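You operate a simulated robot arm through the tools that you are given. There is no shell and no other tool. Be economical: measure what you need, move in short steps, check, and stop when the job is done.

The job below is to be done with a simulated robot arm. You get a single attempt, and the scene is never put back.

Task
Put the yellow-grip black tube on the top of the far bench away on the grey board. Put one of the folded purple gloves from the top of the far bench on the top of the window bench. Put the purple tube grip in the orange tray. Put the orange-rim filter disc on top of the trial bottle. Take the carton labelled "bands" from the island top behind the tower and leave it on the top of the far bench. Press the test key two times. Open the clamps drawer, fetch the vent clamp from the vent section of the clamps drawer and set it on the right end of the wash bench and shut the drawer again. Do these in any order.

The check looks at the end state, three seconds after you hand in, the way a careful person would. Anything else that was tipped, shoved, dropped, spilled or broken makes it a failure.

Robot
A 5-joint arm with a two-finger parallel gripper on a trunk, on a base that drives. Base frame: it is fixed to the floor where the robot stands at the start and does not move with it; the origin is under the middle of the robot, x ahead of it, y to its left, z up; the surface under the hand at the start is at about z = 850. Lengths are in mm, angles in degrees, forces in N, time in s.
It reaches about 1134 mm from its shoulder. Its first joint turns from -149.0 to 149.0 degrees. Places, roughly: clamps drawer [-4400, -1000, 700]; folded purple gloves (10x7x2 cm) [400, 1000, 900]; grey board (20x20 cm) [-2680, -2620, 860]; orange carton, small white carton [-3500, -500, 1000]; orange tray (22x16x4 cm) [-1300, 1800, 900]; orange-rim filter disc (5x5x3 cm) [-2500, 1100, 900]; purple tube grip [-1000, 1750, 750]; right end of the wash bench [-6000, -3500, 800]; test key [-4300, -400, 900]; top of the far bench [1000, -800, 800]; top of the window bench [-1900, 1600, 800]; trial bottle [-2250, 1500, 1000]; vent clamp [-4500, -1000, 750]; yellow-grip black tube (16x3x3 cm) [600, 100, 900]. Payload 1.57 kg.
Tool frame: the origin (TCP) lies between the finger pads and is the grasp point; the fingertips stand 30 mm ahead of it; z points along the fingers, y is the line along which they close. Largest opening 110 mm; finger width 24, thickness 12; the body of the gripper, 48 by 112 mm, starts 78 mm behind the TCP.
Orientation is that of the tool frame in the base frame, as a unit quaternion [x, y, z, w]. With the fingers straight down and closing along the base's y, the tool's x points along the base's -x, its y along +y and its z along -z.

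Tools
- The arm moves only by the tool move_arm. Its argument "motion" is a list that holds one entry, the list of rows, each a list of 7 numbers: the turn, a rotation vector about the tool's x, y, z in units of 8 degrees (1.0 is 8 degrees), then the shift along the tool's x, y, z in units of 20 mm (1.0 is 20 mm), then the gripper command, from -1 (shut) to 1 (fully open), values between in proportion. In form: [[[wx, wy, wz, x, y, z, hand], ...]]. A call has 1 to 8 rows; each row shifts and turns the commanded pose from where the row before left it, along the tool's axes as they then stand. A call with a number of a shift or a turn outside -1 to 1 is refused whole. Each row takes 0.2 s and may step no farther than 50 mm and 8.6 degrees from the row before; otherwise, or with a gripper value out of range, the whole call is refused. A pose out of reach is approached as far as the arm can. The call stops where the force on the tool passes 40 N (or 10 N more than at its start, if that is more) or the arm is blocked; 0.2 s more then pass. The fingers move at their own pace (about 72 mm/s each) and stop on an object; they squeeze with about 27 N. The grip force told is the motor's: it shows also when the fingers shut on nothing. Time passes only in rows, and 0.2 s behind the last, so rows that do not move let the fingers close. The reply holds the time, the measured pose of the TCP, the force on the tool along the base axes, the opening and the grip force, in the units named above and with some noise, with the torque about the TCP (base axes, N m) and any sound that the robot's microphone picked up, and new pictures: "pictures" is both (left out), scene, wrist or none.
- Cameras (640 x 400 px; columns grow to the right, rows downward): "scene" is now at [10.7, 238, 1854.4]; the picture's right is [0.39, -0.92, 0.00], its down [-0.80, -0.34, -0.49] and it looks along [0.45, 0.19, -0.87] (base axes); focal length 270 px, centre (320, 200). "wrist" rides on the gripper at [70, 16, -141] in the tool frame; the picture's right is [-0.23, 0.97, 0.00], its down [-0.86, -0.20, -0.48] and it looks along [-0.47, -0.11, 0.88] (tool axes); focal length 222 px, centre (320, 200). There is no depth. A picture from a camera that has moved, and an enlarged one, comes with that camera's place and axes in the base frame and with its lens.
- slide_trunk(by): slides the trunk up (or, below 0, down) by that many mm; the arm and the scene camera ride with it, the base frame stays. It gives what a move gives, with no picture.
- drive_base(legs): drives the robot by 1 to 6 legs, each [ahead, turn to the left] in mm and degrees, along the robot's own axes; the way and the turn of a leg run together, so that a leg with both is an arc; at most 1500 mm and 180 degrees a leg. The arm and the cameras ride along, it lands a little off, and it stops where it bumps. It gives what a move gives, and a new picture of the scene camera.
- turn_head(pan, tilt): turns the head with the scene camera to pan (to the left, within 155 degrees either way) and tilt (down, from -29 to 69), counted from straight ahead of the robot. It gives what a move gives, and a new picture of the scene camera.
- zoom(camera, box): a new picture of the part [left, top, right, bottom] of that camera's present view, enlarged. No time passes.
- close_job(): hands the job in; it is judged then, once.

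Go step by step. Nothing tells you exact positions but the pictures and the camera data: compare them with the known pose of the tool, close in by small moves and look again before you grip or let go. The budget is 217 turns and 260 pictures, counting those below and the enlarged ones. Unless the task says otherwise, let go and move clear before handing in.

The tools are called after "Emit:" by a JSON object that holds its "method" and its "body". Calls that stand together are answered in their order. move_arm: Moves the arm, as the interface text tells. Its arguments: {"type":"object","properties":{"motion":{"type":"array","items":{"type":"array","items":{"type":"array","items":{"type":"number"}}}},"pictures":{"type":"string","enum":["both","scene","wrist","none"]}},"required":["motion"]} The other tools are called the same way: slide_trunk (by) slides the trunk up or down; drive_base (legs) drives the base; turn_head (pan, tilt) turns the head that bears the scene camera; zoom (camera, box) takes an enlarged picture of a part of a camera's view; close_job () hands the job in.

At the start:

```text
t: 0.0
ee_pos: [530.6, 290.3, 1154.1]
tool_rot: [0.002, 1.0, 0.0, 0.0]
force: [0.1, -0.5, 0.1]
ft_torque: [0.0, -0.01, 0.03]
opening: 109.8
gripper_force: 0.1
trunk travel left (down, up): [-888.0, 82.0]
robot x, y, heading: [-4.0, 47.4, -0.4]
head pan, tilt: [23.0, 60.6]
```

scene: 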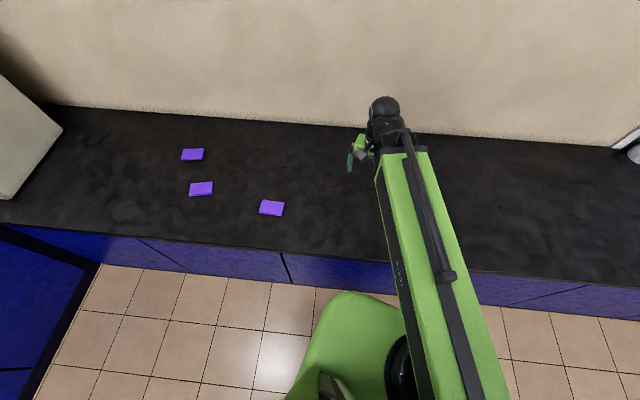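
wrist: 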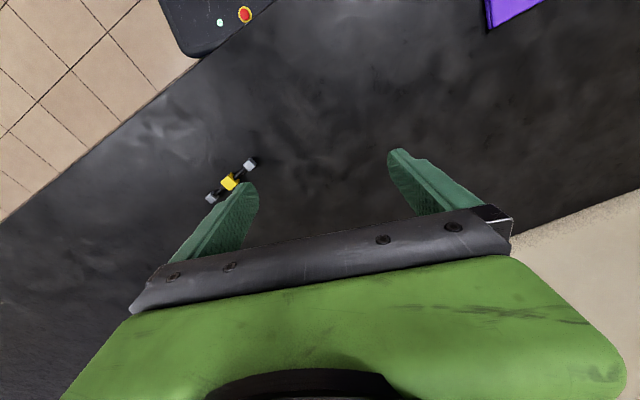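

I see three purple gloves on the far bench, the nearest at about [410, 628], and the yellow-grip tube near [604, 78]. I start with the glove: I turn the base left so that the arm points at it.

Emit:
{"method": "drive_base", "body": {"legs": [[0, 30]]}}

Emit:
{"method": "turn_head", "body": {"pan": 20, "tilt": 55}}

```text
t: 1.8
ee_pos: [342.1, 523.0, 1155.6]
tool_rot: [-0.252, 0.968, 0.0, 0.0]
force: [0.9, 0.2, 0.4]
ft_torque: [-0.01, 0.03, -0.02]
opening: 110.1
gripper_force: 0.0
trunk travel left (down, up): [-888.0, 82.0]
robot x, y, heading: [-11.6, 59.3, 28.4]
head pan, tilt: [23.0, 60.6]
camera scene: at [-92.3, 239.9, 1854.3], right [0.78, -0.62, 0.0], down [-0.54, -0.68, -0.49], along [0.31, 0.38, -0.87], focal length 270 px, centre (320, 200)
```

scene: 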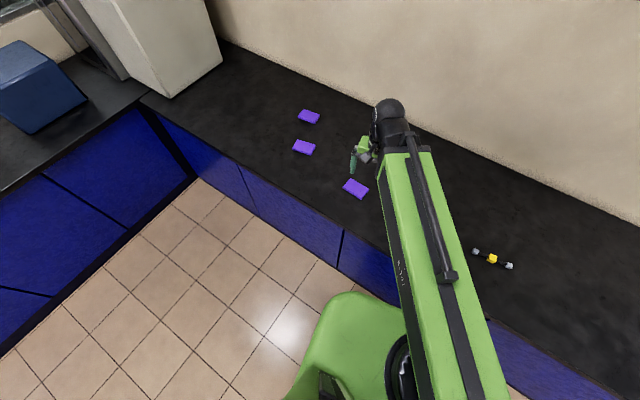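

```text
t: 2.5
ee_pos: [344.3, 522.1, 1155.5]
tool_rot: [-0.252, 0.968, 0.0, 0.001]
force: [-0.1, -0.6, 0.4]
ft_torque: [0.0, -0.02, -0.01]
opening: 110.0
gripper_force: 0.1
trunk travel left (down, up): [-888.0, 82.0]
robot x, y, heading: [-7.8, 56.6, 28.6]
head pan, tilt: [20.0, 55.0]
camera scene: at [-83.8, 241.1, 1861.2], right [0.75, -0.66, 0.0], down [-0.54, -0.61, -0.57], along [0.38, 0.43, -0.82], focal length 270 px, centre (320, 200)
```

scene: 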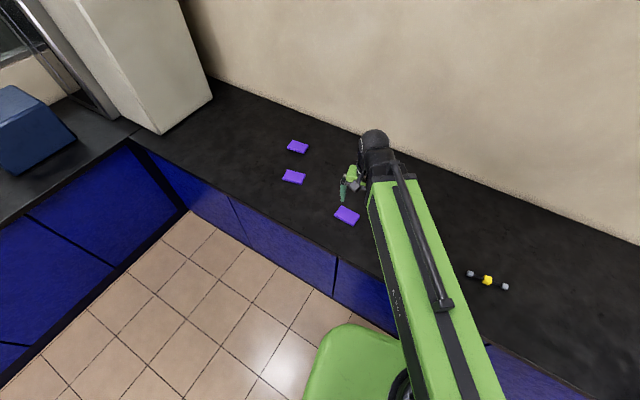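

The near glove is at about [415, 628]. I move above it and look with the wrist camera.

Emit:
{"method": "move_arm", "body": {"motion": [[[0, 0, 0, -0.71, 0.36, 0.97, 1], [0, 0, 0, -0.71, 0.36, 0.97, 1], [0, 0, 0, -0.71, 0.36, 0.97, 1], [0, 0, 0, -0.71, 0.36, 0.97, 1], [0, 0, 0, -0.71, 0.36, 0.97, 1], [0, 0, 0, -0.71, 0.36, 0.97, 1], [0, 0, 0, -0.71, 0.36, 0.97, 1], [0, 0, 0, -0.71, 0.36, 0.97, 1]]], "pictures": "wrist"}}

```text
t: 4.3
ee_pos: [415.9, 627.2, 1155.2]
tool_rot: [-0.251, 0.968, 0.0, 0.0]
force: [0.1, 0.5, -0.1]
ft_torque: [0.01, -0.03, -0.03]
opening: 110.3
gripper_force: 0.0
out of reach, approached as far as the arm can: row 1, 2, 3, 4, 5, 6, 7, 8
trunk travel left (down, up): [-888.0, 82.0]
robot x, y, heading: [-10.0, 61.0, 28.5]
head pan, tilt: [20.0, 55.0]
camera wrist: at [346.3, 609.6, 1295.2], right [-0.28, 0.96, 0.0], down [0.84, 0.24, 0.48], along [0.46, 0.13, -0.88], focal length 222 px, centre (320, 200)
```

wrist: 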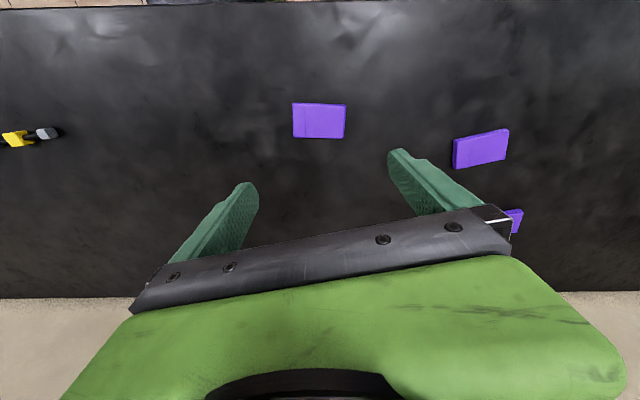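

The arm cannot go lower at this trunk height, so I lower the trunk. I also spin the tool so it closes across the glove's short side.

Emit:
{"method": "slide_trunk", "body": {"by": -170}}

Emit:
{"method": "move_arm", "body": {"motion": [[[0, 0, -0.95, 0, 0, 0, 1], [0, 0, -0.95, 0, 0, 0, 1], [0, 0, -0.95, 0, 0, 0, 1], [0, 0, -0.95, 0, 0, 0, 1], [0, 0, -0.95, 0, 0, 0, 1], [0, 0, -0.95, 0, 0, 0, 1], [0, 0, -0.95, 0, 0, 0, 1], [0, 0, -0.95, 0, 0, 0, 1]]], "pictures": "none"}}

Emit:
{"method": "move_arm", "body": {"motion": [[[0, 0, -0.95, 0, 0, 0, 1], [0, 0, -0.95, 0, 0, 0, 1]]], "pictures": "wrist"}}

```text
t: 6.2
ee_pos: [415.7, 627.8, 985.1]
tool_rot: [-0.251, 0.968, 0.001, 0.0]
force: [-0.1, -0.5, 0.3]
ft_torque: [0.01, 0.02, 0.05]
opening: 110.0
gripper_force: 0.0
trunk travel left (down, up): [-718.0, 252.0]
robot x, y, heading: [-9.6, 61.1, 28.2]
head pan, tilt: [20.0, 55.0]
```

```text
t: 8.0
ee_pos: [415.5, 627.7, 985.3]
tool_rot: [-0.707, 0.708, 0.0, 0.0]
force: [-0.6, 0.7, -0.3]
ft_torque: [0.01, 0.01, -0.03]
opening: 109.7
gripper_force: 0.1
trunk travel left (down, up): [-718.0, 252.0]
robot x, y, heading: [-9.8, 61.4, 28.5]
head pan, tilt: [20.0, 55.0]
```

```text
t: 8.6
ee_pos: [414.5, 627.9, 984.9]
tool_rot: [0.794, -0.608, 0.0, 0.0]
force: [0.3, -0.4, 0.6]
ft_torque: [0.01, -0.03, 0.02]
opening: 110.1
gripper_force: 0.0
trunk travel left (down, up): [-718.0, 252.0]
robot x, y, heading: [-13.9, 61.0, 28.2]
head pan, tilt: [20.0, 55.0]
camera wrist: at [417.1, 557.4, 1125.3], right [-1.0, -0.04, 0.0], down [-0.03, 0.88, 0.48], along [-0.02, 0.48, -0.88], focal length 222 px, centre (320, 200)
```

wrist: 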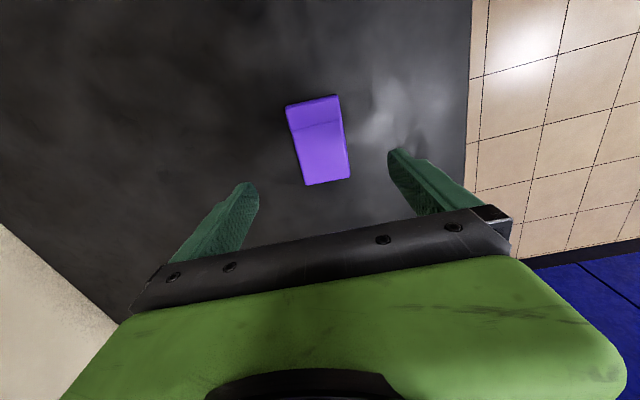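

I am centred over the glove and aligned with it, so I go down and grip.

Emit:
{"method": "slide_trunk", "body": {"by": -99}}

Emit:
{"method": "move_arm", "body": {"motion": [[[0, 0, 0, 0, 0, 0, -1], [0, 0, 0, 0, 0, 0, -1], [0, 0, 0, 0, 0, 0, -1], [0, 0, 0, 0, 0, 0, -1]]], "pictures": "wrist"}}

```text
t: 9.9
ee_pos: [415.9, 627.2, 886.4]
tool_rot: [0.794, -0.608, 0.0, 0.0]
force: [0.5, -0.7, -0.9]
ft_torque: [0.0, 0.0, -0.02]
opening: 110.0
gripper_force: 0.1
trunk travel left (down, up): [-619.0, 351.0]
robot x, y, heading: [-11.1, 62.0, 28.2]
head pan, tilt: [20.0, 55.0]
```

```text
t: 10.9
ee_pos: [416.0, 628.1, 886.0]
tool_rot: [0.794, -0.608, 0.0, -0.001]
force: [-0.4, -0.1, 0.9]
ft_torque: [0.0, 0.05, -0.04]
opening: 60.6
gripper_force: 27.0
trunk travel left (down, up): [-619.0, 351.0]
robot x, y, heading: [-11.3, 59.6, 28.5]
head pan, tilt: [20.0, 55.0]
camera wrist: at [417.0, 557.4, 1026.3], right [-1.0, -0.03, 0.0], down [-0.03, 0.88, 0.48], along [-0.02, 0.48, -0.88], focal length 222 px, centre (320, 200)
```

wrist: 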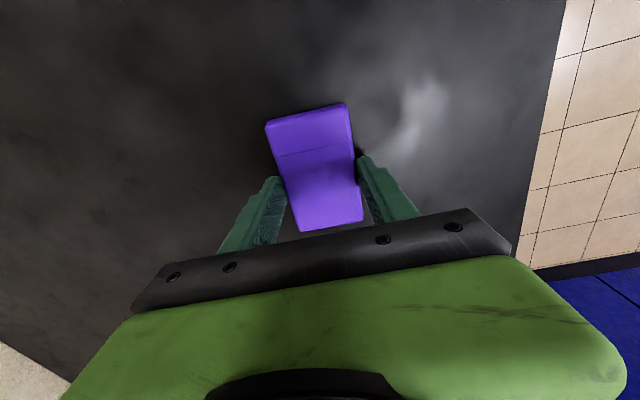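

The glove is gripped, at an opening of 61 mm. I lift it and look toward the window bench.

Emit:
{"method": "slide_trunk", "body": {"by": 250}}

Emit:
{"method": "turn_head", "body": {"pan": 105, "tilt": 20}}

Emit:
{"method": "turn_head", "body": {"pan": 150, "tilt": 15}}

```text
t: 13.5
ee_pos: [415.2, 626.7, 1136.0]
tool_rot: [0.794, -0.607, 0.0, 0.0]
force: [0.0, 0.1, -0.7]
ft_torque: [-0.02, 0.02, 0.0]
opening: 60.5
gripper_force: 26.9
trunk travel left (down, up): [-869.0, 101.0]
robot x, y, heading: [-8.6, 62.4, 28.3]
head pan, tilt: [20.0, 55.0]
```

```text
t: 15.1
ee_pos: [414.2, 628.0, 1136.3]
tool_rot: [0.793, -0.609, 0.0, 0.0]
force: [0.5, 0.9, -0.4]
ft_torque: [-0.03, 0.01, -0.02]
opening: 60.5
gripper_force: 27.6
trunk travel left (down, up): [-869.0, 101.0]
robot x, y, heading: [-6.4, 58.3, 28.5]
head pan, tilt: [105.0, 20.0]
camera scene: at [-195.6, 256.0, 1894.2], right [0.73, 0.69, 0.0], down [0.24, -0.25, -0.94], along [-0.65, 0.68, -0.34], focal length 270 px, centre (320, 200)
```

scene: 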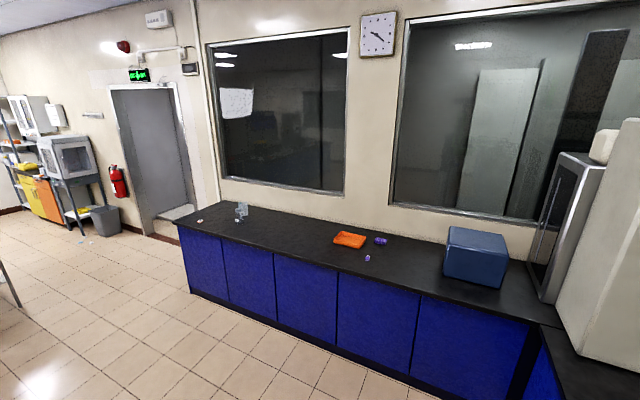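

```text
t: 16.2
ee_pos: [415.0, 627.6, 1135.6]
tool_rot: [0.794, -0.608, -0.001, -0.001]
force: [-0.6, 0.5, -0.2]
ft_torque: [-0.03, -0.02, -0.02]
opening: 60.2
gripper_force: 27.2
trunk travel left (down, up): [-869.0, 101.0]
robot x, y, heading: [-11.5, 61.3, 28.3]
head pan, tilt: [150.0, 15.0]
camera scene: at [-225.0, 191.0, 1902.3], right [0.03, 1.0, 0.0], down [0.26, -0.01, -0.97], along [-0.97, 0.03, -0.26], focal length 270 px, centre (320, 200)
```

scene: 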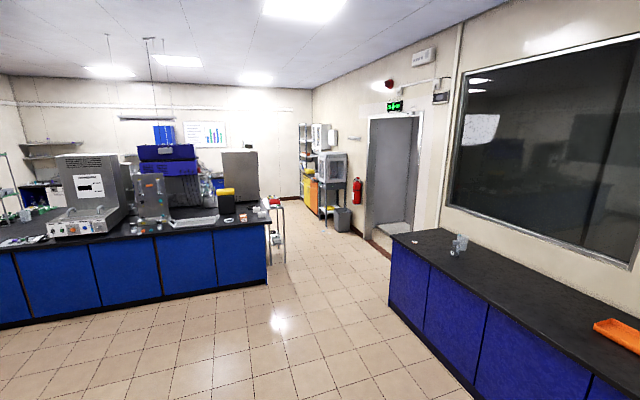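

The window bench runs from about (-2670, 975) to (-120, 1770), turned roughly 16° from the base axes. I drive to stand about 420 mm off its front edge near x = -1690, facing it.

Emit:
{"method": "drive_base", "body": {"legs": [[0, 125.7], [930, 0], [930, 0], [0, -48]]}}

Emit:
{"method": "turn_head", "body": {"pan": 10, "tilt": 40}}

```text
t: 32.9
ee_pos: [-2141.0, 1407.7, 1136.3]
tool_rot: [1.0, 0.028, 0.0, -0.001]
force: [0.9, 0.0, -0.3]
ft_torque: [0.01, 0.05, -0.01]
opening: 60.3
gripper_force: 27.2
trunk travel left (down, up): [-869.0, 101.0]
robot x, y, heading: [-1656.2, 881.5, 107.0]
head pan, tilt: [150.0, 15.0]
camera scene: at [-1825.5, 695.1, 1902.1], right [-0.97, 0.23, 0.0], down [0.06, 0.25, -0.97], along [-0.22, -0.94, -0.26], focal length 270 px, centre (320, 200)
```

scene: 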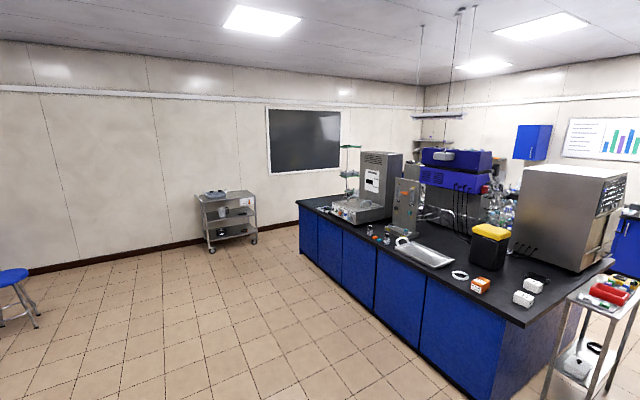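

```text
t: 35.1
ee_pos: [-2141.2, 1409.1, 1136.2]
tool_rot: [1.0, 0.028, 0.0, 0.0]
force: [0.7, -0.4, -0.1]
ft_torque: [-0.02, 0.01, -0.01]
opening: 60.3
gripper_force: 27.0
trunk travel left (down, up): [-869.0, 101.0]
robot x, y, heading: [-1654.1, 879.0, 107.2]
head pan, tilt: [10.0, 40.0]
camera scene: at [-1843.7, 864.5, 1862.8], right [0.89, 0.45, 0.0], down [0.29, -0.57, -0.77], along [-0.35, 0.68, -0.64], focal length 270 px, centre (320, 200)
```

scene: 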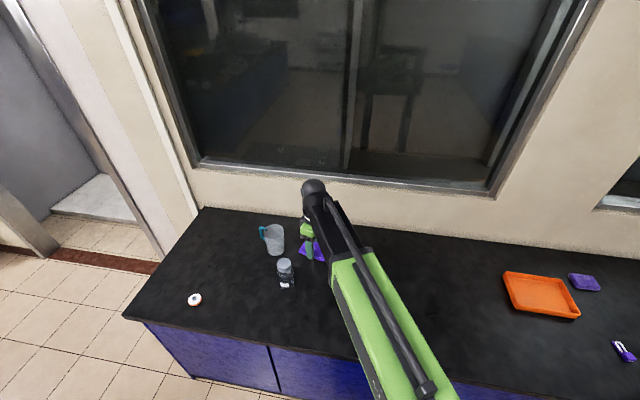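

The bench is clear between the bottle and the tray. I turn the base by -34° so the glove hangs over about (-1767, 1590).

Emit:
{"method": "drive_base", "body": {"legs": [[0, -34]]}}

Emit:
{"method": "slide_trunk", "body": {"by": -235}}

Emit:
{"method": "move_arm", "body": {"motion": [[[0, 0, 0, 0, 0, 0, -1]]], "pictures": "wrist"}}

```text
t: 37.2
ee_pos: [-1761.0, 1592.1, 1136.7]
tool_rot: [0.964, -0.267, -0.001, 0.001]
force: [-0.9, 0.4, -0.7]
ft_torque: [0.04, 0.02, 0.0]
opening: 60.1
gripper_force: 26.8
trunk travel left (down, up): [-869.0, 101.0]
robot x, y, heading: [-1637.7, 879.7, 73.0]
head pan, tilt: [10.0, 40.0]
camera scene: at [-1804.0, 966.8, 1863.0], right [0.99, -0.12, 0.0], down [-0.08, -0.64, -0.77], along [0.09, 0.76, -0.64], focal length 270 px, centre (320, 200)
```

scene: 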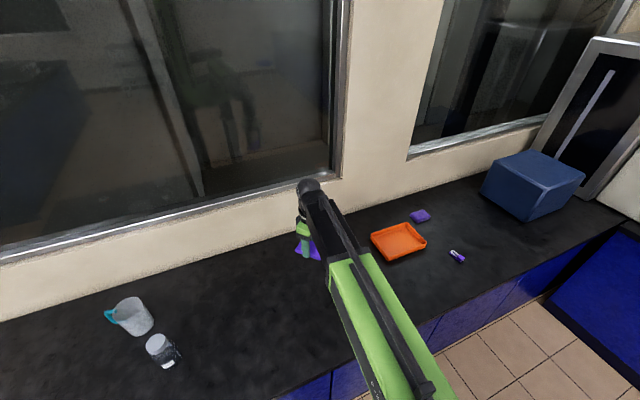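

```text
t: 39.6
ee_pos: [-1761.5, 1593.9, 901.4]
tool_rot: [0.964, -0.266, -0.001, 0.0]
force: [0.0, -0.3, -0.6]
ft_torque: [0.01, 0.02, -0.01]
opening: 60.2
gripper_force: 27.1
trunk travel left (down, up): [-634.0, 336.0]
robot x, y, heading: [-1634.3, 880.7, 73.2]
head pan, tilt: [10.0, 40.0]
```

```text
t: 40.0
ee_pos: [-1761.4, 1594.5, 899.6]
tool_rot: [0.964, -0.267, 0.0, 0.0]
force: [-0.6, 0.7, -0.4]
ft_torque: [0.01, -0.02, -0.01]
opening: 60.5
gripper_force: 26.6
trunk travel left (down, up): [-634.0, 336.0]
robot x, y, heading: [-1638.6, 876.2, 73.2]
head pan, tilt: [10.0, 40.0]
camera wrist: at [-1710.6, 1544.5, 1041.3], right [-0.7, -0.72, 0.0], down [-0.63, 0.61, 0.48], along [-0.34, 0.33, -0.88], focal length 222 px, centre (320, 200)
```

wrist: 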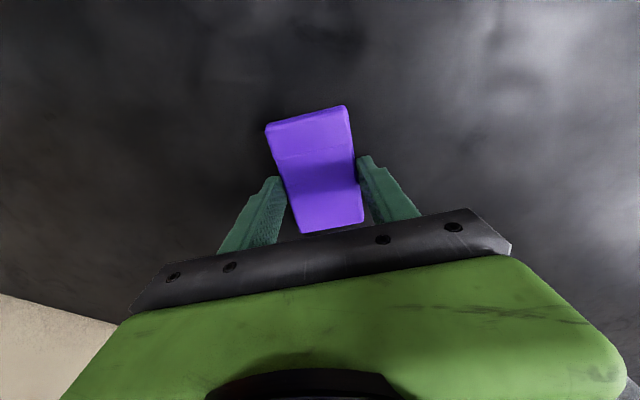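

Heights match the first bench so far. I lower the last few millimetres watching the force, then release.

Emit:
{"method": "slide_trunk", "body": {"by": -12}}

Emit:
{"method": "move_arm", "body": {"motion": [[[0, 0, 0, 0, 0, 0, 0.2], [0, 0, 0, 0, 0, 0, 0.6], [0, 0, 0, 0, 0, 0, 1], [0, 0, 0, 0, 0, 0, 1]]], "pictures": "none"}}

Emit:
{"method": "slide_trunk", "body": {"by": 200}}

Emit:
{"method": "zoom", "body": {"camera": "wrist", "box": [0, 0, 640, 400]}}

Emit:
{"method": "turn_head", "body": {"pan": -15, "tilt": 40}}

```text
t: 40.6
ee_pos: [-1761.1, 1593.1, 889.1]
tool_rot: [0.964, -0.267, 0.0, 0.0]
force: [-0.6, -0.1, 0.4]
ft_torque: [0.01, -0.01, 0.01]
opening: 60.1
gripper_force: 27.0
trunk travel left (down, up): [-622.0, 348.0]
robot x, y, heading: [-1636.4, 880.4, 72.9]
head pan, tilt: [10.0, 40.0]
```

```text
t: 41.6
ee_pos: [-1762.0, 1592.7, 888.4]
tool_rot: [0.964, -0.266, 0.001, 0.0]
force: [0.4, -0.5, -0.2]
ft_torque: [-0.01, 0.02, 0.01]
opening: 109.9
gripper_force: 0.1
trunk travel left (down, up): [-622.0, 348.0]
robot x, y, heading: [-1636.3, 873.6, 73.3]
head pan, tilt: [10.0, 40.0]
```

```text
t: 43.8
ee_pos: [-1761.6, 1594.6, 1088.5]
tool_rot: [0.964, -0.266, 0.0, 0.001]
force: [-1.1, 0.3, 0.7]
ft_torque: [0.03, 0.01, 0.0]
opening: 109.9
gripper_force: 0.0
trunk travel left (down, up): [-822.0, 148.0]
robot x, y, heading: [-1633.1, 882.4, 73.3]
head pan, tilt: [10.0, 40.0]
```

```text
1.00 times, centred on (320, 200) of wrist (not enlarged: the box is as wide or as high as the picture)
camera zoom: at [-1710.6, 1544.5, 1229.3], right [-0.7, -0.72, 0.0], down [-0.63, 0.61, 0.48], along [-0.34, 0.33, -0.88], focal length 222 px, centre (320, 200)
```

zoom: 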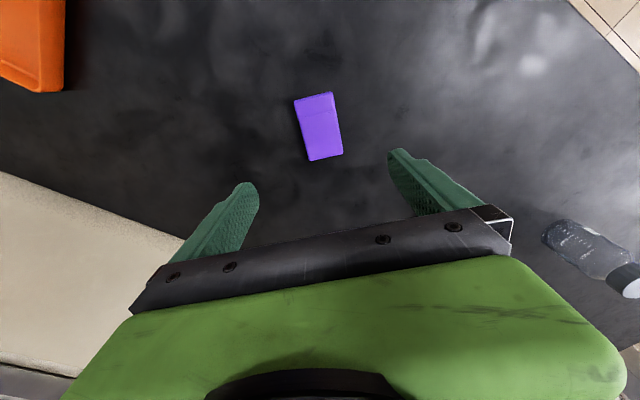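

```text
t: 44.7
ee_pos: [-1762.3, 1593.0, 1088.4]
tool_rot: [0.964, -0.267, 0.0, 0.001]
force: [0.0, -0.6, -0.2]
ft_torque: [0.01, 0.0, 0.0]
opening: 109.6
gripper_force: 0.2
trunk travel left (down, up): [-822.0, 148.0]
robot x, y, heading: [-1639.5, 880.5, 73.3]
head pan, tilt: [-15.0, 40.0]
camera scene: at [-1769.4, 956.6, 1815.8], right [0.85, -0.53, 0.0], down [-0.34, -0.55, -0.77], along [0.4, 0.65, -0.64], focal length 270 px, centre (320, 200)
```

scene: 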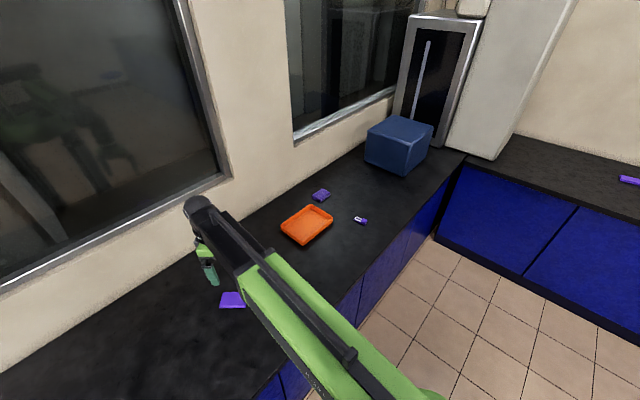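

Glove placed. Next is the purple tube grip, so I zoom in on it and the tray.

Emit:
{"method": "zoom", "body": {"camera": "scene", "box": [270, 170, 398, 250]}}

```text
5.00 times, centred on (334, 210) of scene
camera zoom: at [-1769.4, 956.6, 1815.8], right [0.85, -0.53, 0.0], down [-0.34, -0.55, -0.77], along [0.4, 0.65, -0.64], focal length 1350 px, centre (250, 150)
```

zoom: 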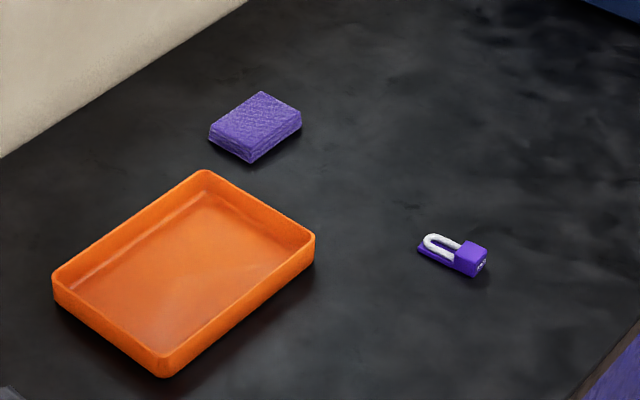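

The tube grip lies at about (-1085, 1678), its length running at about -53°. The tray centre is at about (-1326, 1801). I drive along the bench toward them.

Emit:
{"method": "drive_base", "body": {"legs": [[0, -55.5], [577, 0], [0, 45.6]]}}

Emit:
{"method": "zoom", "body": {"camera": "wrist", "box": [0, 0, 640, 400]}}

```text
t: 52.6
ee_pos: [-1088.9, 1772.3, 1089.8]
tool_rot: [0.938, -0.345, -0.001, 0.0]
force: [-0.1, -1.0, 0.6]
ft_torque: [0.02, 0.07, 0.0]
opening: 109.8
gripper_force: 0.2
trunk travel left (down, up): [-822.0, 148.0]
robot x, y, heading: [-1107.1, 1056.4, 63.3]
head pan, tilt: [-15.0, 40.0]
camera scene: at [-1220.5, 1155.2, 1816.2], right [0.75, -0.67, 0.0], down [-0.43, -0.48, -0.77], along [0.51, 0.57, -0.64], focal length 270 px, centre (320, 200)
```

scene: 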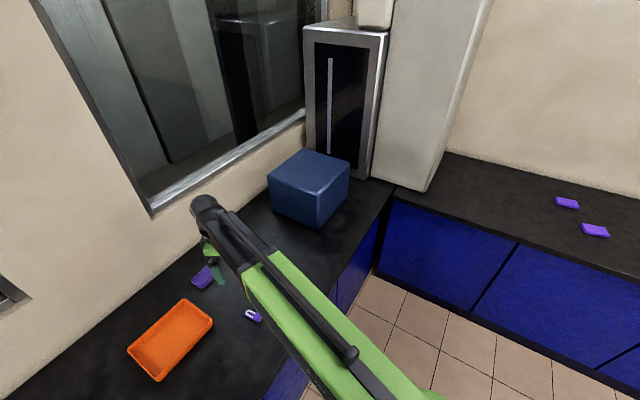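

```text
1.00 times, centred on (320, 200) of wrist (not enlarged: the box is as wide or as high as the picture)
camera zoom: at [-1047.1, 1715.6, 1230.5], right [-0.8, -0.59, 0.0], down [-0.52, 0.71, 0.48], along [-0.29, 0.39, -0.88], focal length 222 px, centre (320, 200)
```

zoom: 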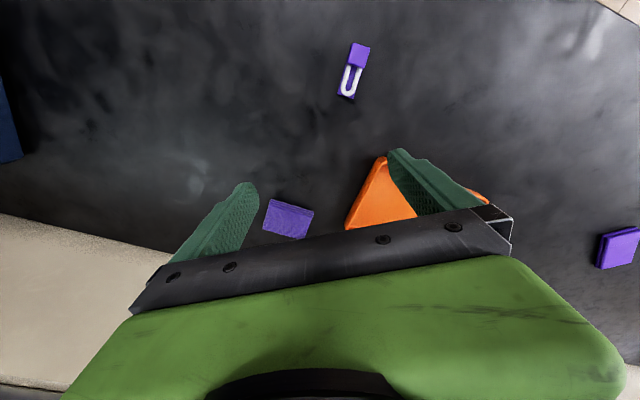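

The tube grip is at about (-1079, 1680). I shift over it, spin the tool across its width and lower for a closer look.

Emit:
{"method": "move_arm", "body": {"motion": [[[0, 0, 0, 0.84, 0.79, 0, 1], [0, 0, 0, 0.84, 0.79, 0, 1], [0, 0, 0, 0.84, 0.79, 0, 1], [0, 0, 0, 0.84, 0.79, 0, 1], [0, 0, 0.97, 0, 0, 0, 0.5], [0, 0, 0.97, 0, 0, 0, 0.2], [0, 0, 0.97, 0, 0, 0, 0.2]]], "pictures": "none"}}

Emit:
{"method": "slide_trunk", "body": {"by": -140}}

Emit:
{"method": "zoom", "body": {"camera": "wrist", "box": [0, 0, 640, 400]}}

```text
t: 54.2
ee_pos: [-1079.7, 1681.4, 1089.7]
tool_rot: [0.849, -0.528, 0.0, 0.0]
force: [-0.4, -0.4, 0.4]
ft_torque: [-0.01, 0.0, -0.06]
opening: 66.3
gripper_force: 0.0
trunk travel left (down, up): [-822.0, 148.0]
robot x, y, heading: [-1106.2, 1055.8, 63.5]
head pan, tilt: [-15.0, 40.0]
```

```text
t: 55.9
ee_pos: [-1080.8, 1682.6, 948.5]
tool_rot: [0.85, -0.527, -0.001, -0.001]
force: [0.1, 0.6, 0.0]
ft_torque: [0.01, 0.02, 0.02]
opening: 66.1
gripper_force: 0.1
trunk travel left (down, up): [-682.0, 288.0]
robot x, y, heading: [-1105.4, 1059.3, 63.1]
head pan, tilt: [-15.0, 40.0]
```

```text
1.00 times, centred on (320, 200) of wrist (not enlarged: the box is as wide or as high as the picture)
camera zoom: at [-1064.5, 1613.7, 1089.4], right [-0.97, -0.23, 0.0], down [-0.2, 0.85, 0.48], along [-0.11, 0.47, -0.88], focal length 222 px, centre (320, 200)
```

zoom: 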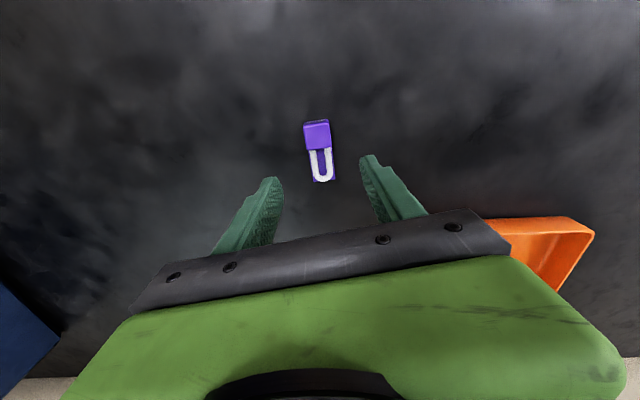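

The block part is centred near (-1074, 1664). I make a small correction, lower and grip it.

Emit:
{"method": "move_arm", "body": {"motion": [[[0, 0, 0.75, 0.95, 0.1, 0, 0.2]]], "pictures": "none"}}

Emit:
{"method": "slide_trunk", "body": {"by": -63}}

Emit:
{"method": "move_arm", "body": {"motion": [[[0, 0, 0, 0, 0, 0, -1], [0, 0, 0, 0, 0, 0, -1], [0, 0, 0, 0, 0, 0, -1], [0, 0, 0, 0, 0, 0, -1]]], "pictures": "wrist"}}

```text
t: 56.2
ee_pos: [-1073.3, 1664.8, 949.2]
tool_rot: [0.821, -0.571, 0.001, 0.0]
force: [-0.1, -0.3, 0.2]
ft_torque: [0.01, -0.02, -0.02]
opening: 66.1
gripper_force: 0.1
trunk travel left (down, up): [-682.0, 288.0]
robot x, y, heading: [-1106.3, 1056.6, 63.3]
head pan, tilt: [-15.0, 40.0]
```

```text
t: 57.3
ee_pos: [-1075.3, 1663.2, 886.5]
tool_rot: [0.821, -0.571, 0.0, 0.0]
force: [-0.4, 0.0, 0.5]
ft_torque: [0.04, -0.01, -0.02]
opening: 66.1
gripper_force: 0.0
trunk travel left (down, up): [-619.0, 351.0]
robot x, y, heading: [-1106.0, 1057.4, 63.1]
head pan, tilt: [-15.0, 40.0]
```

```text
t: 58.3
ee_pos: [-1074.3, 1665.8, 886.0]
tool_rot: [0.821, -0.571, 0.0, 0.001]
force: [-0.5, -0.7, 2.2]
ft_torque: [-0.01, 0.03, 0.03]
opening: 24.8
gripper_force: 26.7
trunk travel left (down, up): [-619.0, 351.0]
robot x, y, heading: [-1107.5, 1058.0, 63.4]
head pan, tilt: [-15.0, 40.0]
camera wrist: at [-1065.3, 1594.3, 1026.4], right [-0.99, -0.13, 0.0], down [-0.11, 0.87, 0.48], along [-0.06, 0.47, -0.88], focal length 222 px, centre (320, 200)
```

wrist: 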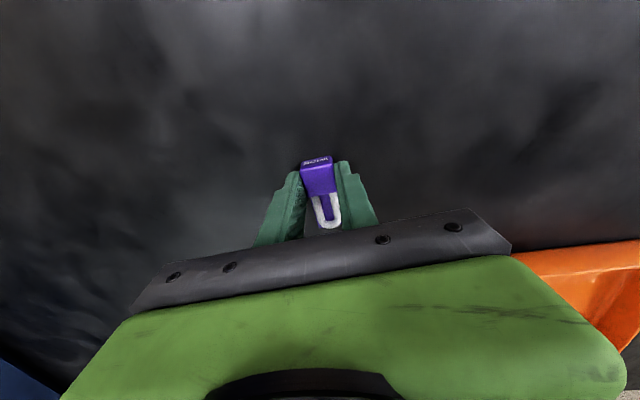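

Gripped. I lift and carry it over the tray.

Emit:
{"method": "slide_trunk", "body": {"by": 120}}

Emit:
{"method": "move_arm", "body": {"motion": [[[0, 0, 0, -0.98, 0.86, 0, -1], [0, 0, 0, -0.98, 0.86, 0, -1], [0, 0, 0, -0.98, 0.86, 0, -1], [0, 0, 0, -0.98, 0.86, 0, -1], [0, 0, 0, -0.98, 0.86, 0, -1], [0, 0, 0, -0.98, 0.86, 0, -1], [0, 0, 0, -0.98, 0.86, 0, -1], [0, 0, 0, -0.98, 0.86, 0, -1]]], "pictures": "none"}}

Emit:
{"method": "move_arm", "body": {"motion": [[[0, 0, 0, -0.98, 0.86, 0, -1], [0, 0, 0, -0.98, 0.86, 0, -1], [0, 0, 0, -0.98, 0.86, 0, -1]]], "pictures": "both"}}

```text
t: 59.8
ee_pos: [-1073.5, 1663.9, 1006.5]
tool_rot: [0.821, -0.571, -0.001, 0.0]
force: [-0.1, 0.3, -0.4]
ft_torque: [0.01, 0.03, 0.0]
opening: 25.0
gripper_force: 26.9
trunk travel left (down, up): [-739.0, 231.0]
robot x, y, heading: [-1107.1, 1057.0, 63.3]
head pan, tilt: [-15.0, 40.0]
```

```text
t: 61.6
ee_pos: [-1257.6, 1764.3, 1005.0]
tool_rot: [0.82, -0.572, 0.0, 0.0]
force: [0.3, 0.3, -0.3]
ft_torque: [-0.02, 0.05, 0.02]
opening: 25.3
gripper_force: 27.0
trunk travel left (down, up): [-739.0, 231.0]
robot x, y, heading: [-1104.6, 1058.1, 63.5]
head pan, tilt: [-15.0, 40.0]
```

```text
t: 62.4
ee_pos: [-1326.3, 1801.9, 1005.8]
tool_rot: [0.821, -0.571, 0.0, 0.0]
force: [-0.9, -0.7, -1.2]
ft_torque: [0.01, -0.04, -0.01]
opening: 25.1
gripper_force: 26.9
trunk travel left (down, up): [-739.0, 231.0]
robot x, y, heading: [-1106.8, 1059.6, 63.4]
head pan, tilt: [-15.0, 40.0]
camera scene: at [-1222.8, 1158.5, 1732.8], right [0.75, -0.67, 0.0], down [-0.43, -0.48, -0.77], along [0.51, 0.57, -0.64], focal length 270 px, centre (320, 200)
camera wrist: at [-1317.9, 1731.3, 1146.2], right [-0.99, -0.12, 0.0], down [-0.11, 0.87, 0.48], along [-0.06, 0.47, -0.88], focal length 222 px, centre (320, 200)
```

scene: 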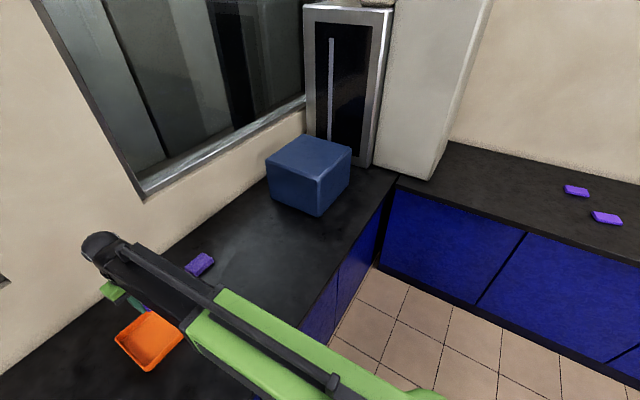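
wrist: 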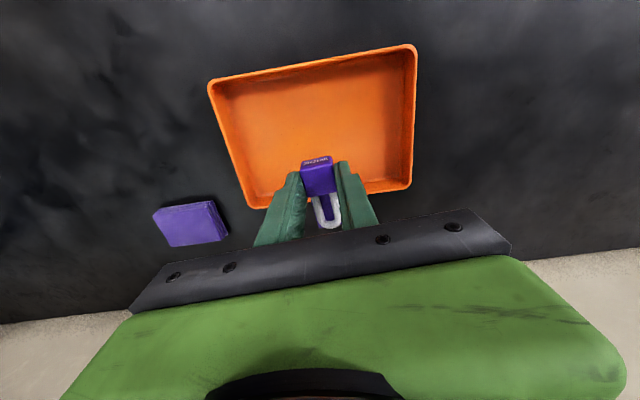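

The loop end would hit the tray's back wall, so I shift 40 mm toward the front, lower and release.

Emit:
{"method": "move_arm", "body": {"motion": [[[0, 0, 0, 1, 0, 0, -1], [0, 0, 0, 1, 0, 0, -1]]], "pictures": "none"}}

Emit:
{"method": "slide_trunk", "body": {"by": -112}}

Emit:
{"method": "move_arm", "body": {"motion": [[[0, 0, 0, 0, 0, 0, -0.3], [0, 0, 0, 0, 0, 0, -0.1], [0, 0, 0, 0, 0, 0, -0.1]]], "pictures": "wrist"}}

```text
t: 63.0
ee_pos: [-1312.3, 1762.5, 1005.6]
tool_rot: [0.821, -0.571, 0.0, -0.001]
force: [1.2, -0.2, -1.0]
ft_torque: [0.0, 0.02, -0.04]
opening: 25.5
gripper_force: 27.2
trunk travel left (down, up): [-739.0, 231.0]
robot x, y, heading: [-1106.1, 1060.2, 63.2]
head pan, tilt: [-15.0, 40.0]
```

```text
t: 64.4
ee_pos: [-1311.6, 1763.5, 894.0]
tool_rot: [0.821, -0.571, 0.0, -0.001]
force: [0.1, 0.5, 0.6]
ft_torque: [-0.01, 0.0, -0.06]
opening: 25.2
gripper_force: 27.6
trunk travel left (down, up): [-627.0, 343.0]
robot x, y, heading: [-1108.8, 1059.4, 63.4]
head pan, tilt: [-15.0, 40.0]
```

```text
t: 65.2
ee_pos: [-1311.3, 1763.2, 893.0]
tool_rot: [0.821, -0.571, -0.001, 0.0]
force: [0.4, -0.3, 0.8]
ft_torque: [-0.01, 0.02, 0.0]
opening: 49.5
gripper_force: 0.0
trunk travel left (down, up): [-627.0, 343.0]
robot x, y, heading: [-1104.2, 1059.2, 63.0]
head pan, tilt: [-15.0, 40.0]
camera wrist: at [-1303.2, 1693.6, 1034.3], right [-0.99, -0.13, 0.0], down [-0.11, 0.87, 0.48], along [-0.06, 0.47, -0.88], focal length 222 px, centre (320, 200)
```

wrist: 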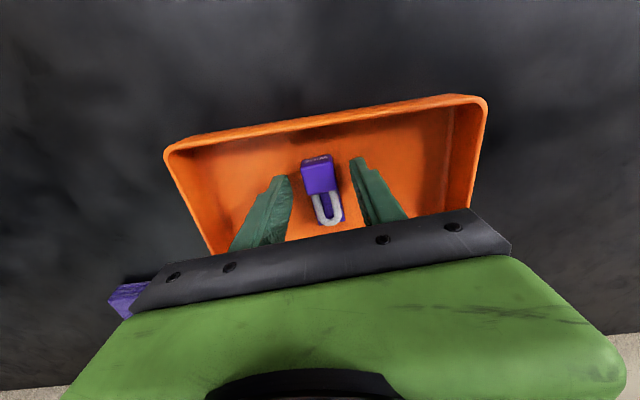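

Tube grip is in the tray. I lift and back along the bench to the disc, at about (-2557, 1147), and the bottle, at about (-2265, 1365).

Emit:
{"method": "slide_trunk", "body": {"by": 240}}

Emit:
{"method": "drive_base", "body": {"legs": [[0, -43.1], [-1229, 0], [0, 57]]}}

Emit:
{"method": "turn_head", "body": {"pan": 20, "tilt": 45}}

Emit:
{"method": "zoom", "body": {"camera": "wrist", "box": [0, 0, 640, 400]}}

```text
t: 67.7
ee_pos: [-1311.4, 1764.1, 1133.9]
tool_rot: [0.82, -0.572, 0.0, -0.001]
force: [-0.2, -0.7, -0.4]
ft_torque: [0.02, -0.04, 0.02]
opening: 49.4
gripper_force: 0.0
trunk travel left (down, up): [-867.0, 103.0]
robot x, y, heading: [-1107.2, 1059.7, 63.1]
head pan, tilt: [-15.0, 40.0]
```

```text
t: 78.5
ee_pos: [-2625.0, 1276.5, 1134.3]
tool_rot: [0.881, -0.473, 0.0, 0.0]
force: [2.1, 0.4, -0.2]
ft_torque: [0.0, 0.04, -0.01]
opening: 49.6
gripper_force: 0.0
trunk travel left (down, up): [-867.0, 103.0]
robot x, y, heading: [-2290.8, 643.8, 76.0]
head pan, tilt: [-15.0, 40.0]
camera scene: at [-2430.0, 717.6, 1860.9], right [0.88, -0.48, 0.0], down [-0.31, -0.56, -0.77], along [0.37, 0.67, -0.64], focal length 270 px, centre (320, 200)
```

scene: 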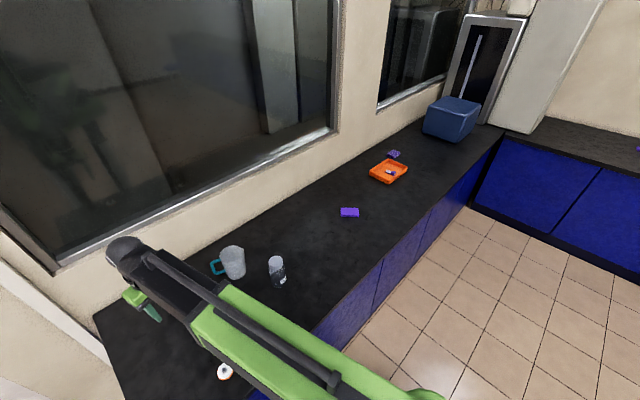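

```text
t: 79.5
ee_pos: [-2626.7, 1277.5, 1133.9]
tool_rot: [0.881, -0.472, 0.0, 0.001]
force: [-0.1, -1.0, 0.4]
ft_torque: [-0.01, -0.01, -0.03]
opening: 49.7
gripper_force: 0.0
trunk travel left (down, up): [-867.0, 103.0]
robot x, y, heading: [-2294.5, 644.9, 76.0]
head pan, tilt: [20.0, 45.0]
camera scene: at [-2480.5, 724.5, 1853.6], right [0.99, 0.11, 0.0], down [0.07, -0.7, -0.71], along [-0.07, 0.7, -0.71], focal length 270 px, centre (320, 200)
```

scene: 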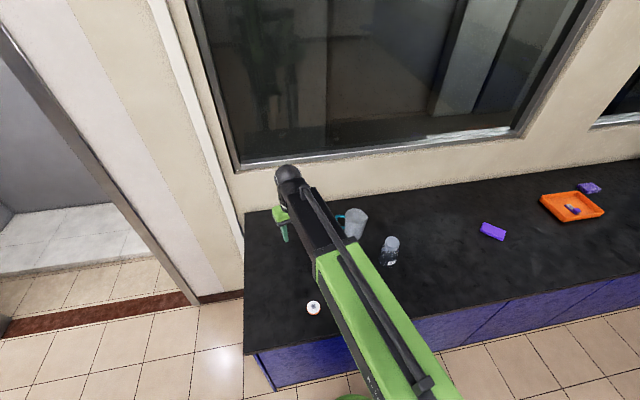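

```text
1.00 times, centred on (320, 200) of wrist (not enlarged: the box is as wide or as high as the picture)
camera zoom: at [-2602.0, 1212.4, 1274.3], right [-0.94, -0.35, 0.0], down [-0.31, 0.82, 0.48], along [-0.17, 0.45, -0.88], focal length 222 px, centre (320, 200)
```

zoom: 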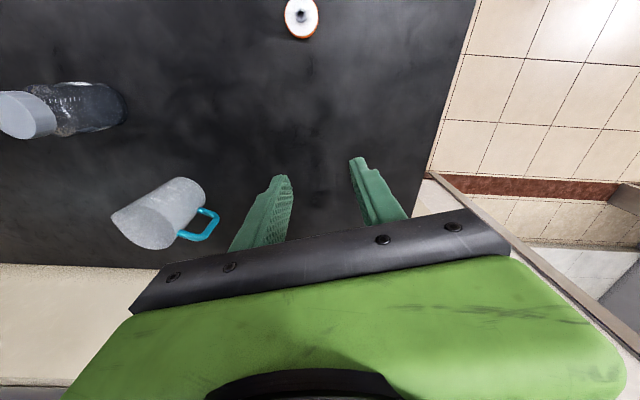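

The disc is at about (-2549, 1150). I move over it, lower and look closely; I also zoom the scene camera on the disc and bottle.

Emit:
{"method": "zoom", "body": {"camera": "scene", "box": [290, 200, 418, 320]}}

Emit:
{"method": "move_arm", "body": {"motion": [[[0, 0, 0, 0.93, 0.04, 0, 0.5], [0, 0, 0, 0.93, 0.04, 0, 0.5], [0, 0, 0, 0.93, 0.04, 0, 0.5], [0, 0, 0, 0.93, 0.04, 0, 0.5], [0, 0, 0, 0.93, 0.04, 0, 0.5], [0, 0, 0, 0.93, 0.04, 0, 0.5], [0, 0, 0, 0.93, 0.04, 0, 0.5], [0, 0, 0, 0.93, 0.04, 0, 0.5]]], "pictures": "none"}}

Emit:
{"method": "slide_trunk", "body": {"by": -180}}

Emit:
{"method": "zoom", "body": {"camera": "wrist", "box": [240, 80, 400, 200]}}

```text
3.33 times, centred on (354, 260) of scene
camera zoom: at [-2480.5, 724.5, 1853.6], right [0.99, 0.11, 0.0], down [0.07, -0.7, -0.71], along [-0.07, 0.7, -0.71], focal length 900 px, centre (207, 0)
```

zoom: 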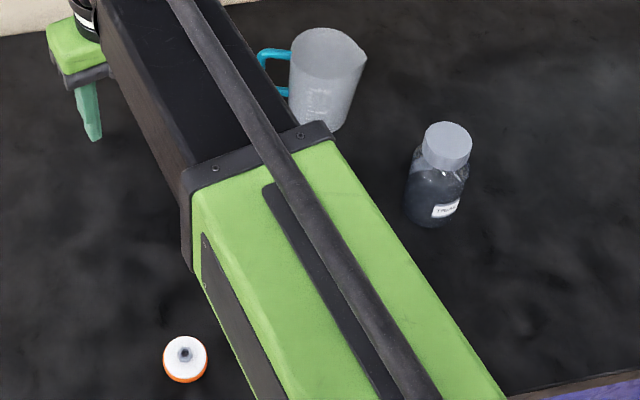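

```text
t: 81.3
ee_pos: [-2548.3, 1151.5, 1134.4]
tool_rot: [0.881, -0.473, 0.0, 0.0]
force: [0.1, 0.5, 0.0]
ft_torque: [-0.04, -0.02, 0.01]
opening: 82.5
gripper_force: 0.0
trunk travel left (down, up): [-867.0, 103.0]
robot x, y, heading: [-2295.6, 648.0, 76.2]
head pan, tilt: [20.0, 45.0]
```

```text
t: 83.3
ee_pos: [-2548.7, 1152.3, 954.2]
tool_rot: [0.88, -0.474, 0.0, -0.001]
force: [0.3, 0.0, 0.5]
ft_torque: [0.03, 0.0, -0.03]
opening: 82.8
gripper_force: 0.0
trunk travel left (down, up): [-687.0, 283.0]
robot x, y, heading: [-2294.9, 648.2, 76.2]
head pan, tilt: [20.0, 45.0]
```

```text
3.33 times, centred on (320, 140) of wrist
camera zoom: at [-2524.4, 1085.7, 1094.4], right [-0.94, -0.35, 0.0], down [-0.31, 0.82, 0.48], along [-0.17, 0.45, -0.88], focal length 740 px, centre (320, 400)
```

zoom: 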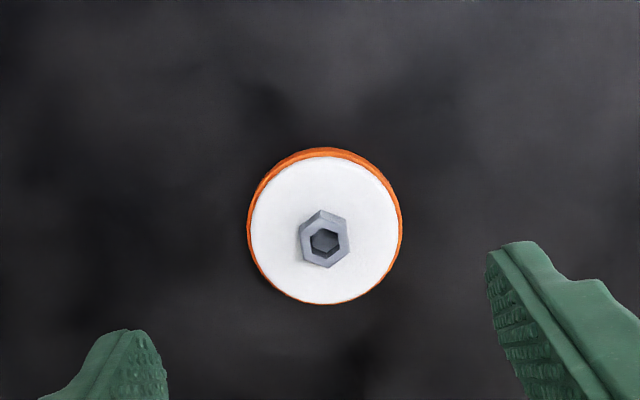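

The disc is nearly centred. A small correction, then lower and grip.

Emit:
{"method": "move_arm", "body": {"motion": [[[0, 0, 0, 0.3, 0.17, 0, 0.5]]], "pictures": "none"}}

Emit:
{"method": "slide_trunk", "body": {"by": -68}}

Emit:
{"method": "move_arm", "body": {"motion": [[[0, 0, 0, 0, 0, 0, -1], [0, 0, 0, 0, 0, 0, -1], [0, 0, 0, 0, 0, 0, -1], [0, 0, 0, 0, 0, 0, -1]]], "pictures": "wrist"}}

Emit:
{"method": "slide_trunk", "body": {"by": 250}}

```text
t: 83.7
ee_pos: [-2548.5, 1145.0, 953.3]
tool_rot: [0.881, -0.473, 0.002, 0.001]
force: [-0.2, -0.2, 0.0]
ft_torque: [-0.04, 0.01, -0.01]
opening: 82.5
gripper_force: 0.1
trunk travel left (down, up): [-687.0, 283.0]
robot x, y, heading: [-2293.2, 644.4, 75.8]
head pan, tilt: [20.0, 45.0]
```

```text
t: 84.7
ee_pos: [-2549.4, 1147.1, 885.5]
tool_rot: [0.881, -0.473, 0.002, 0.001]
force: [0.6, 0.8, -0.2]
ft_torque: [0.0, 0.01, 0.0]
opening: 82.5
gripper_force: 0.0
trunk travel left (down, up): [-619.0, 351.0]
robot x, y, heading: [-2296.6, 645.8, 76.3]
head pan, tilt: [20.0, 45.0]
```

```text
t: 85.7
ee_pos: [-2548.9, 1146.1, 887.1]
tool_rot: [0.881, -0.473, 0.001, 0.001]
force: [-0.8, 0.9, 1.6]
ft_torque: [0.01, -0.03, -0.01]
opening: 48.7
gripper_force: 27.0
trunk travel left (down, up): [-619.0, 351.0]
robot x, y, heading: [-2295.6, 648.4, 76.1]
head pan, tilt: [20.0, 45.0]
camera wrist: at [-2524.5, 1079.9, 1026.6], right [-0.94, -0.35, 0.0], down [-0.31, 0.82, 0.48], along [-0.17, 0.45, -0.88], focal length 222 px, centre (320, 200)
```

wrist: 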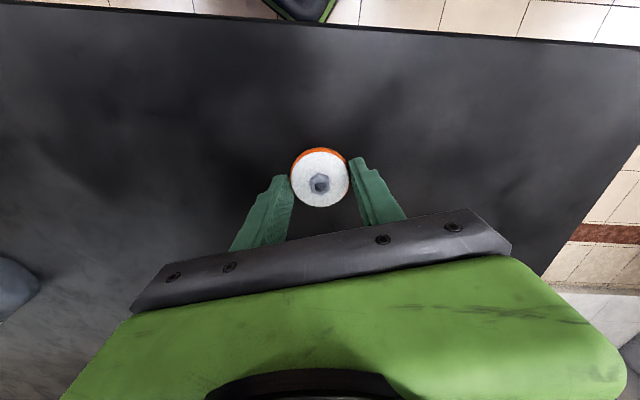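

```text
t: 88.3
ee_pos: [-2548.5, 1145.7, 1135.8]
tool_rot: [0.881, -0.473, 0.002, 0.001]
force: [1.5, 0.0, 0.4]
ft_torque: [0.02, 0.01, 0.01]
opening: 48.7
gripper_force: 26.7
trunk travel left (down, up): [-869.0, 101.0]
robot x, y, heading: [-2294.6, 648.1, 76.0]
head pan, tilt: [20.0, 45.0]
```

Disc is gripped at 48.7 mm. I estimate the bottle at about (-2257, 1387), cap top at about z = 978. I turn the base to point the arm at it.

Emit:
{"method": "drive_base", "body": {"legs": [[0, -30]]}}

Emit:
{"method": "zoom", "body": {"camera": "wrist", "box": [0, 0, 640, 400]}}

```text
t: 90.2
ee_pos: [-2267.6, 1204.2, 1135.2]
tool_rot: [0.728, -0.686, 0.002, 0.0]
force: [-0.5, 0.4, -1.0]
ft_torque: [-0.01, -0.09, 0.0]
opening: 48.6
gripper_force: 26.8
trunk travel left (down, up): [-869.0, 101.0]
robot x, y, heading: [-2282.0, 631.2, 46.0]
head pan, tilt: [20.0, 45.0]
camera scene: at [-2406.9, 791.4, 1855.3], right [0.91, -0.41, 0.0], down [-0.29, -0.65, -0.71], along [0.29, 0.65, -0.71], focal length 270 px, centre (320, 200)
```

scene: 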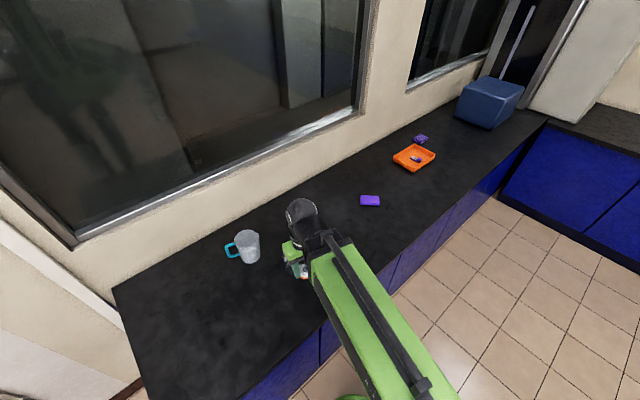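

```text
1.00 times, centred on (320, 200) of wrist (not enlarged: the box is as wide or as high as the picture)
camera zoom: at [-2280.5, 1135.3, 1276.4], right [-0.99, 0.17, 0.0], down [0.15, 0.87, 0.48], along [0.08, 0.47, -0.88], focal length 222 px, centre (320, 200)
```

zoom: 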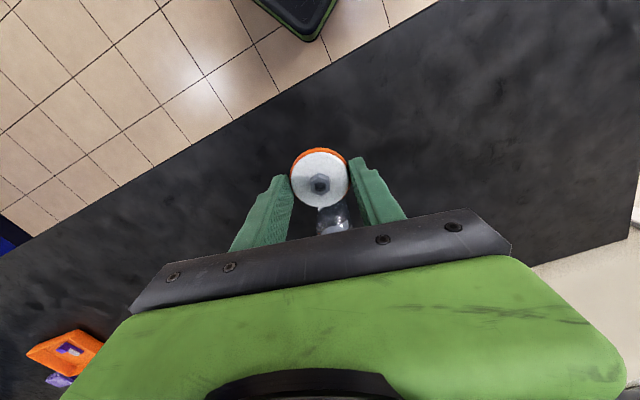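

The disc hides the bottle cap from this side. I spin the hand 64° to see the bottle freely.

Emit:
{"method": "move_arm", "body": {"motion": [[[0, 0, 1, 0, 0, 0, -1], [0, 0, 1, 0, 0, 0, -1], [0, 0, 1, 0, 0, 0, -1], [0, 0, 1, 0, 0, 0, -1], [0, 0, 1, 0, 0, 0, -1], [0, 0, 1, 0, 0, 0, -1], [0, 0, 1, 0, 0, 0, -1], [0, 0, 1, 0, 0, 0, -1]]], "pictures": "wrist"}}

```text
t: 92.0
ee_pos: [-2265.6, 1204.5, 1135.9]
tool_rot: [-0.253, 0.968, -0.002, -0.001]
force: [0.4, 0.2, 0.4]
ft_torque: [0.0, 0.01, -0.01]
opening: 48.5
gripper_force: 27.4
trunk travel left (down, up): [-869.0, 101.0]
robot x, y, heading: [-2285.9, 629.5, 46.1]
head pan, tilt: [20.0, 45.0]
camera wrist: at [-2335.0, 1185.9, 1276.3], right [-0.28, 0.96, 0.0], down [0.84, 0.25, 0.48], along [0.46, 0.13, -0.88], focal length 222 px, centre (320, 200)
```

wrist: 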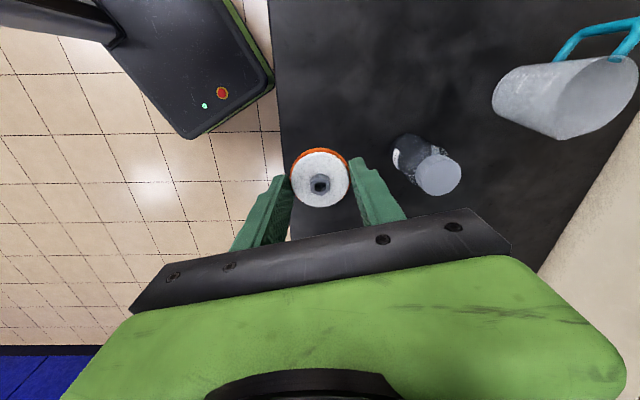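

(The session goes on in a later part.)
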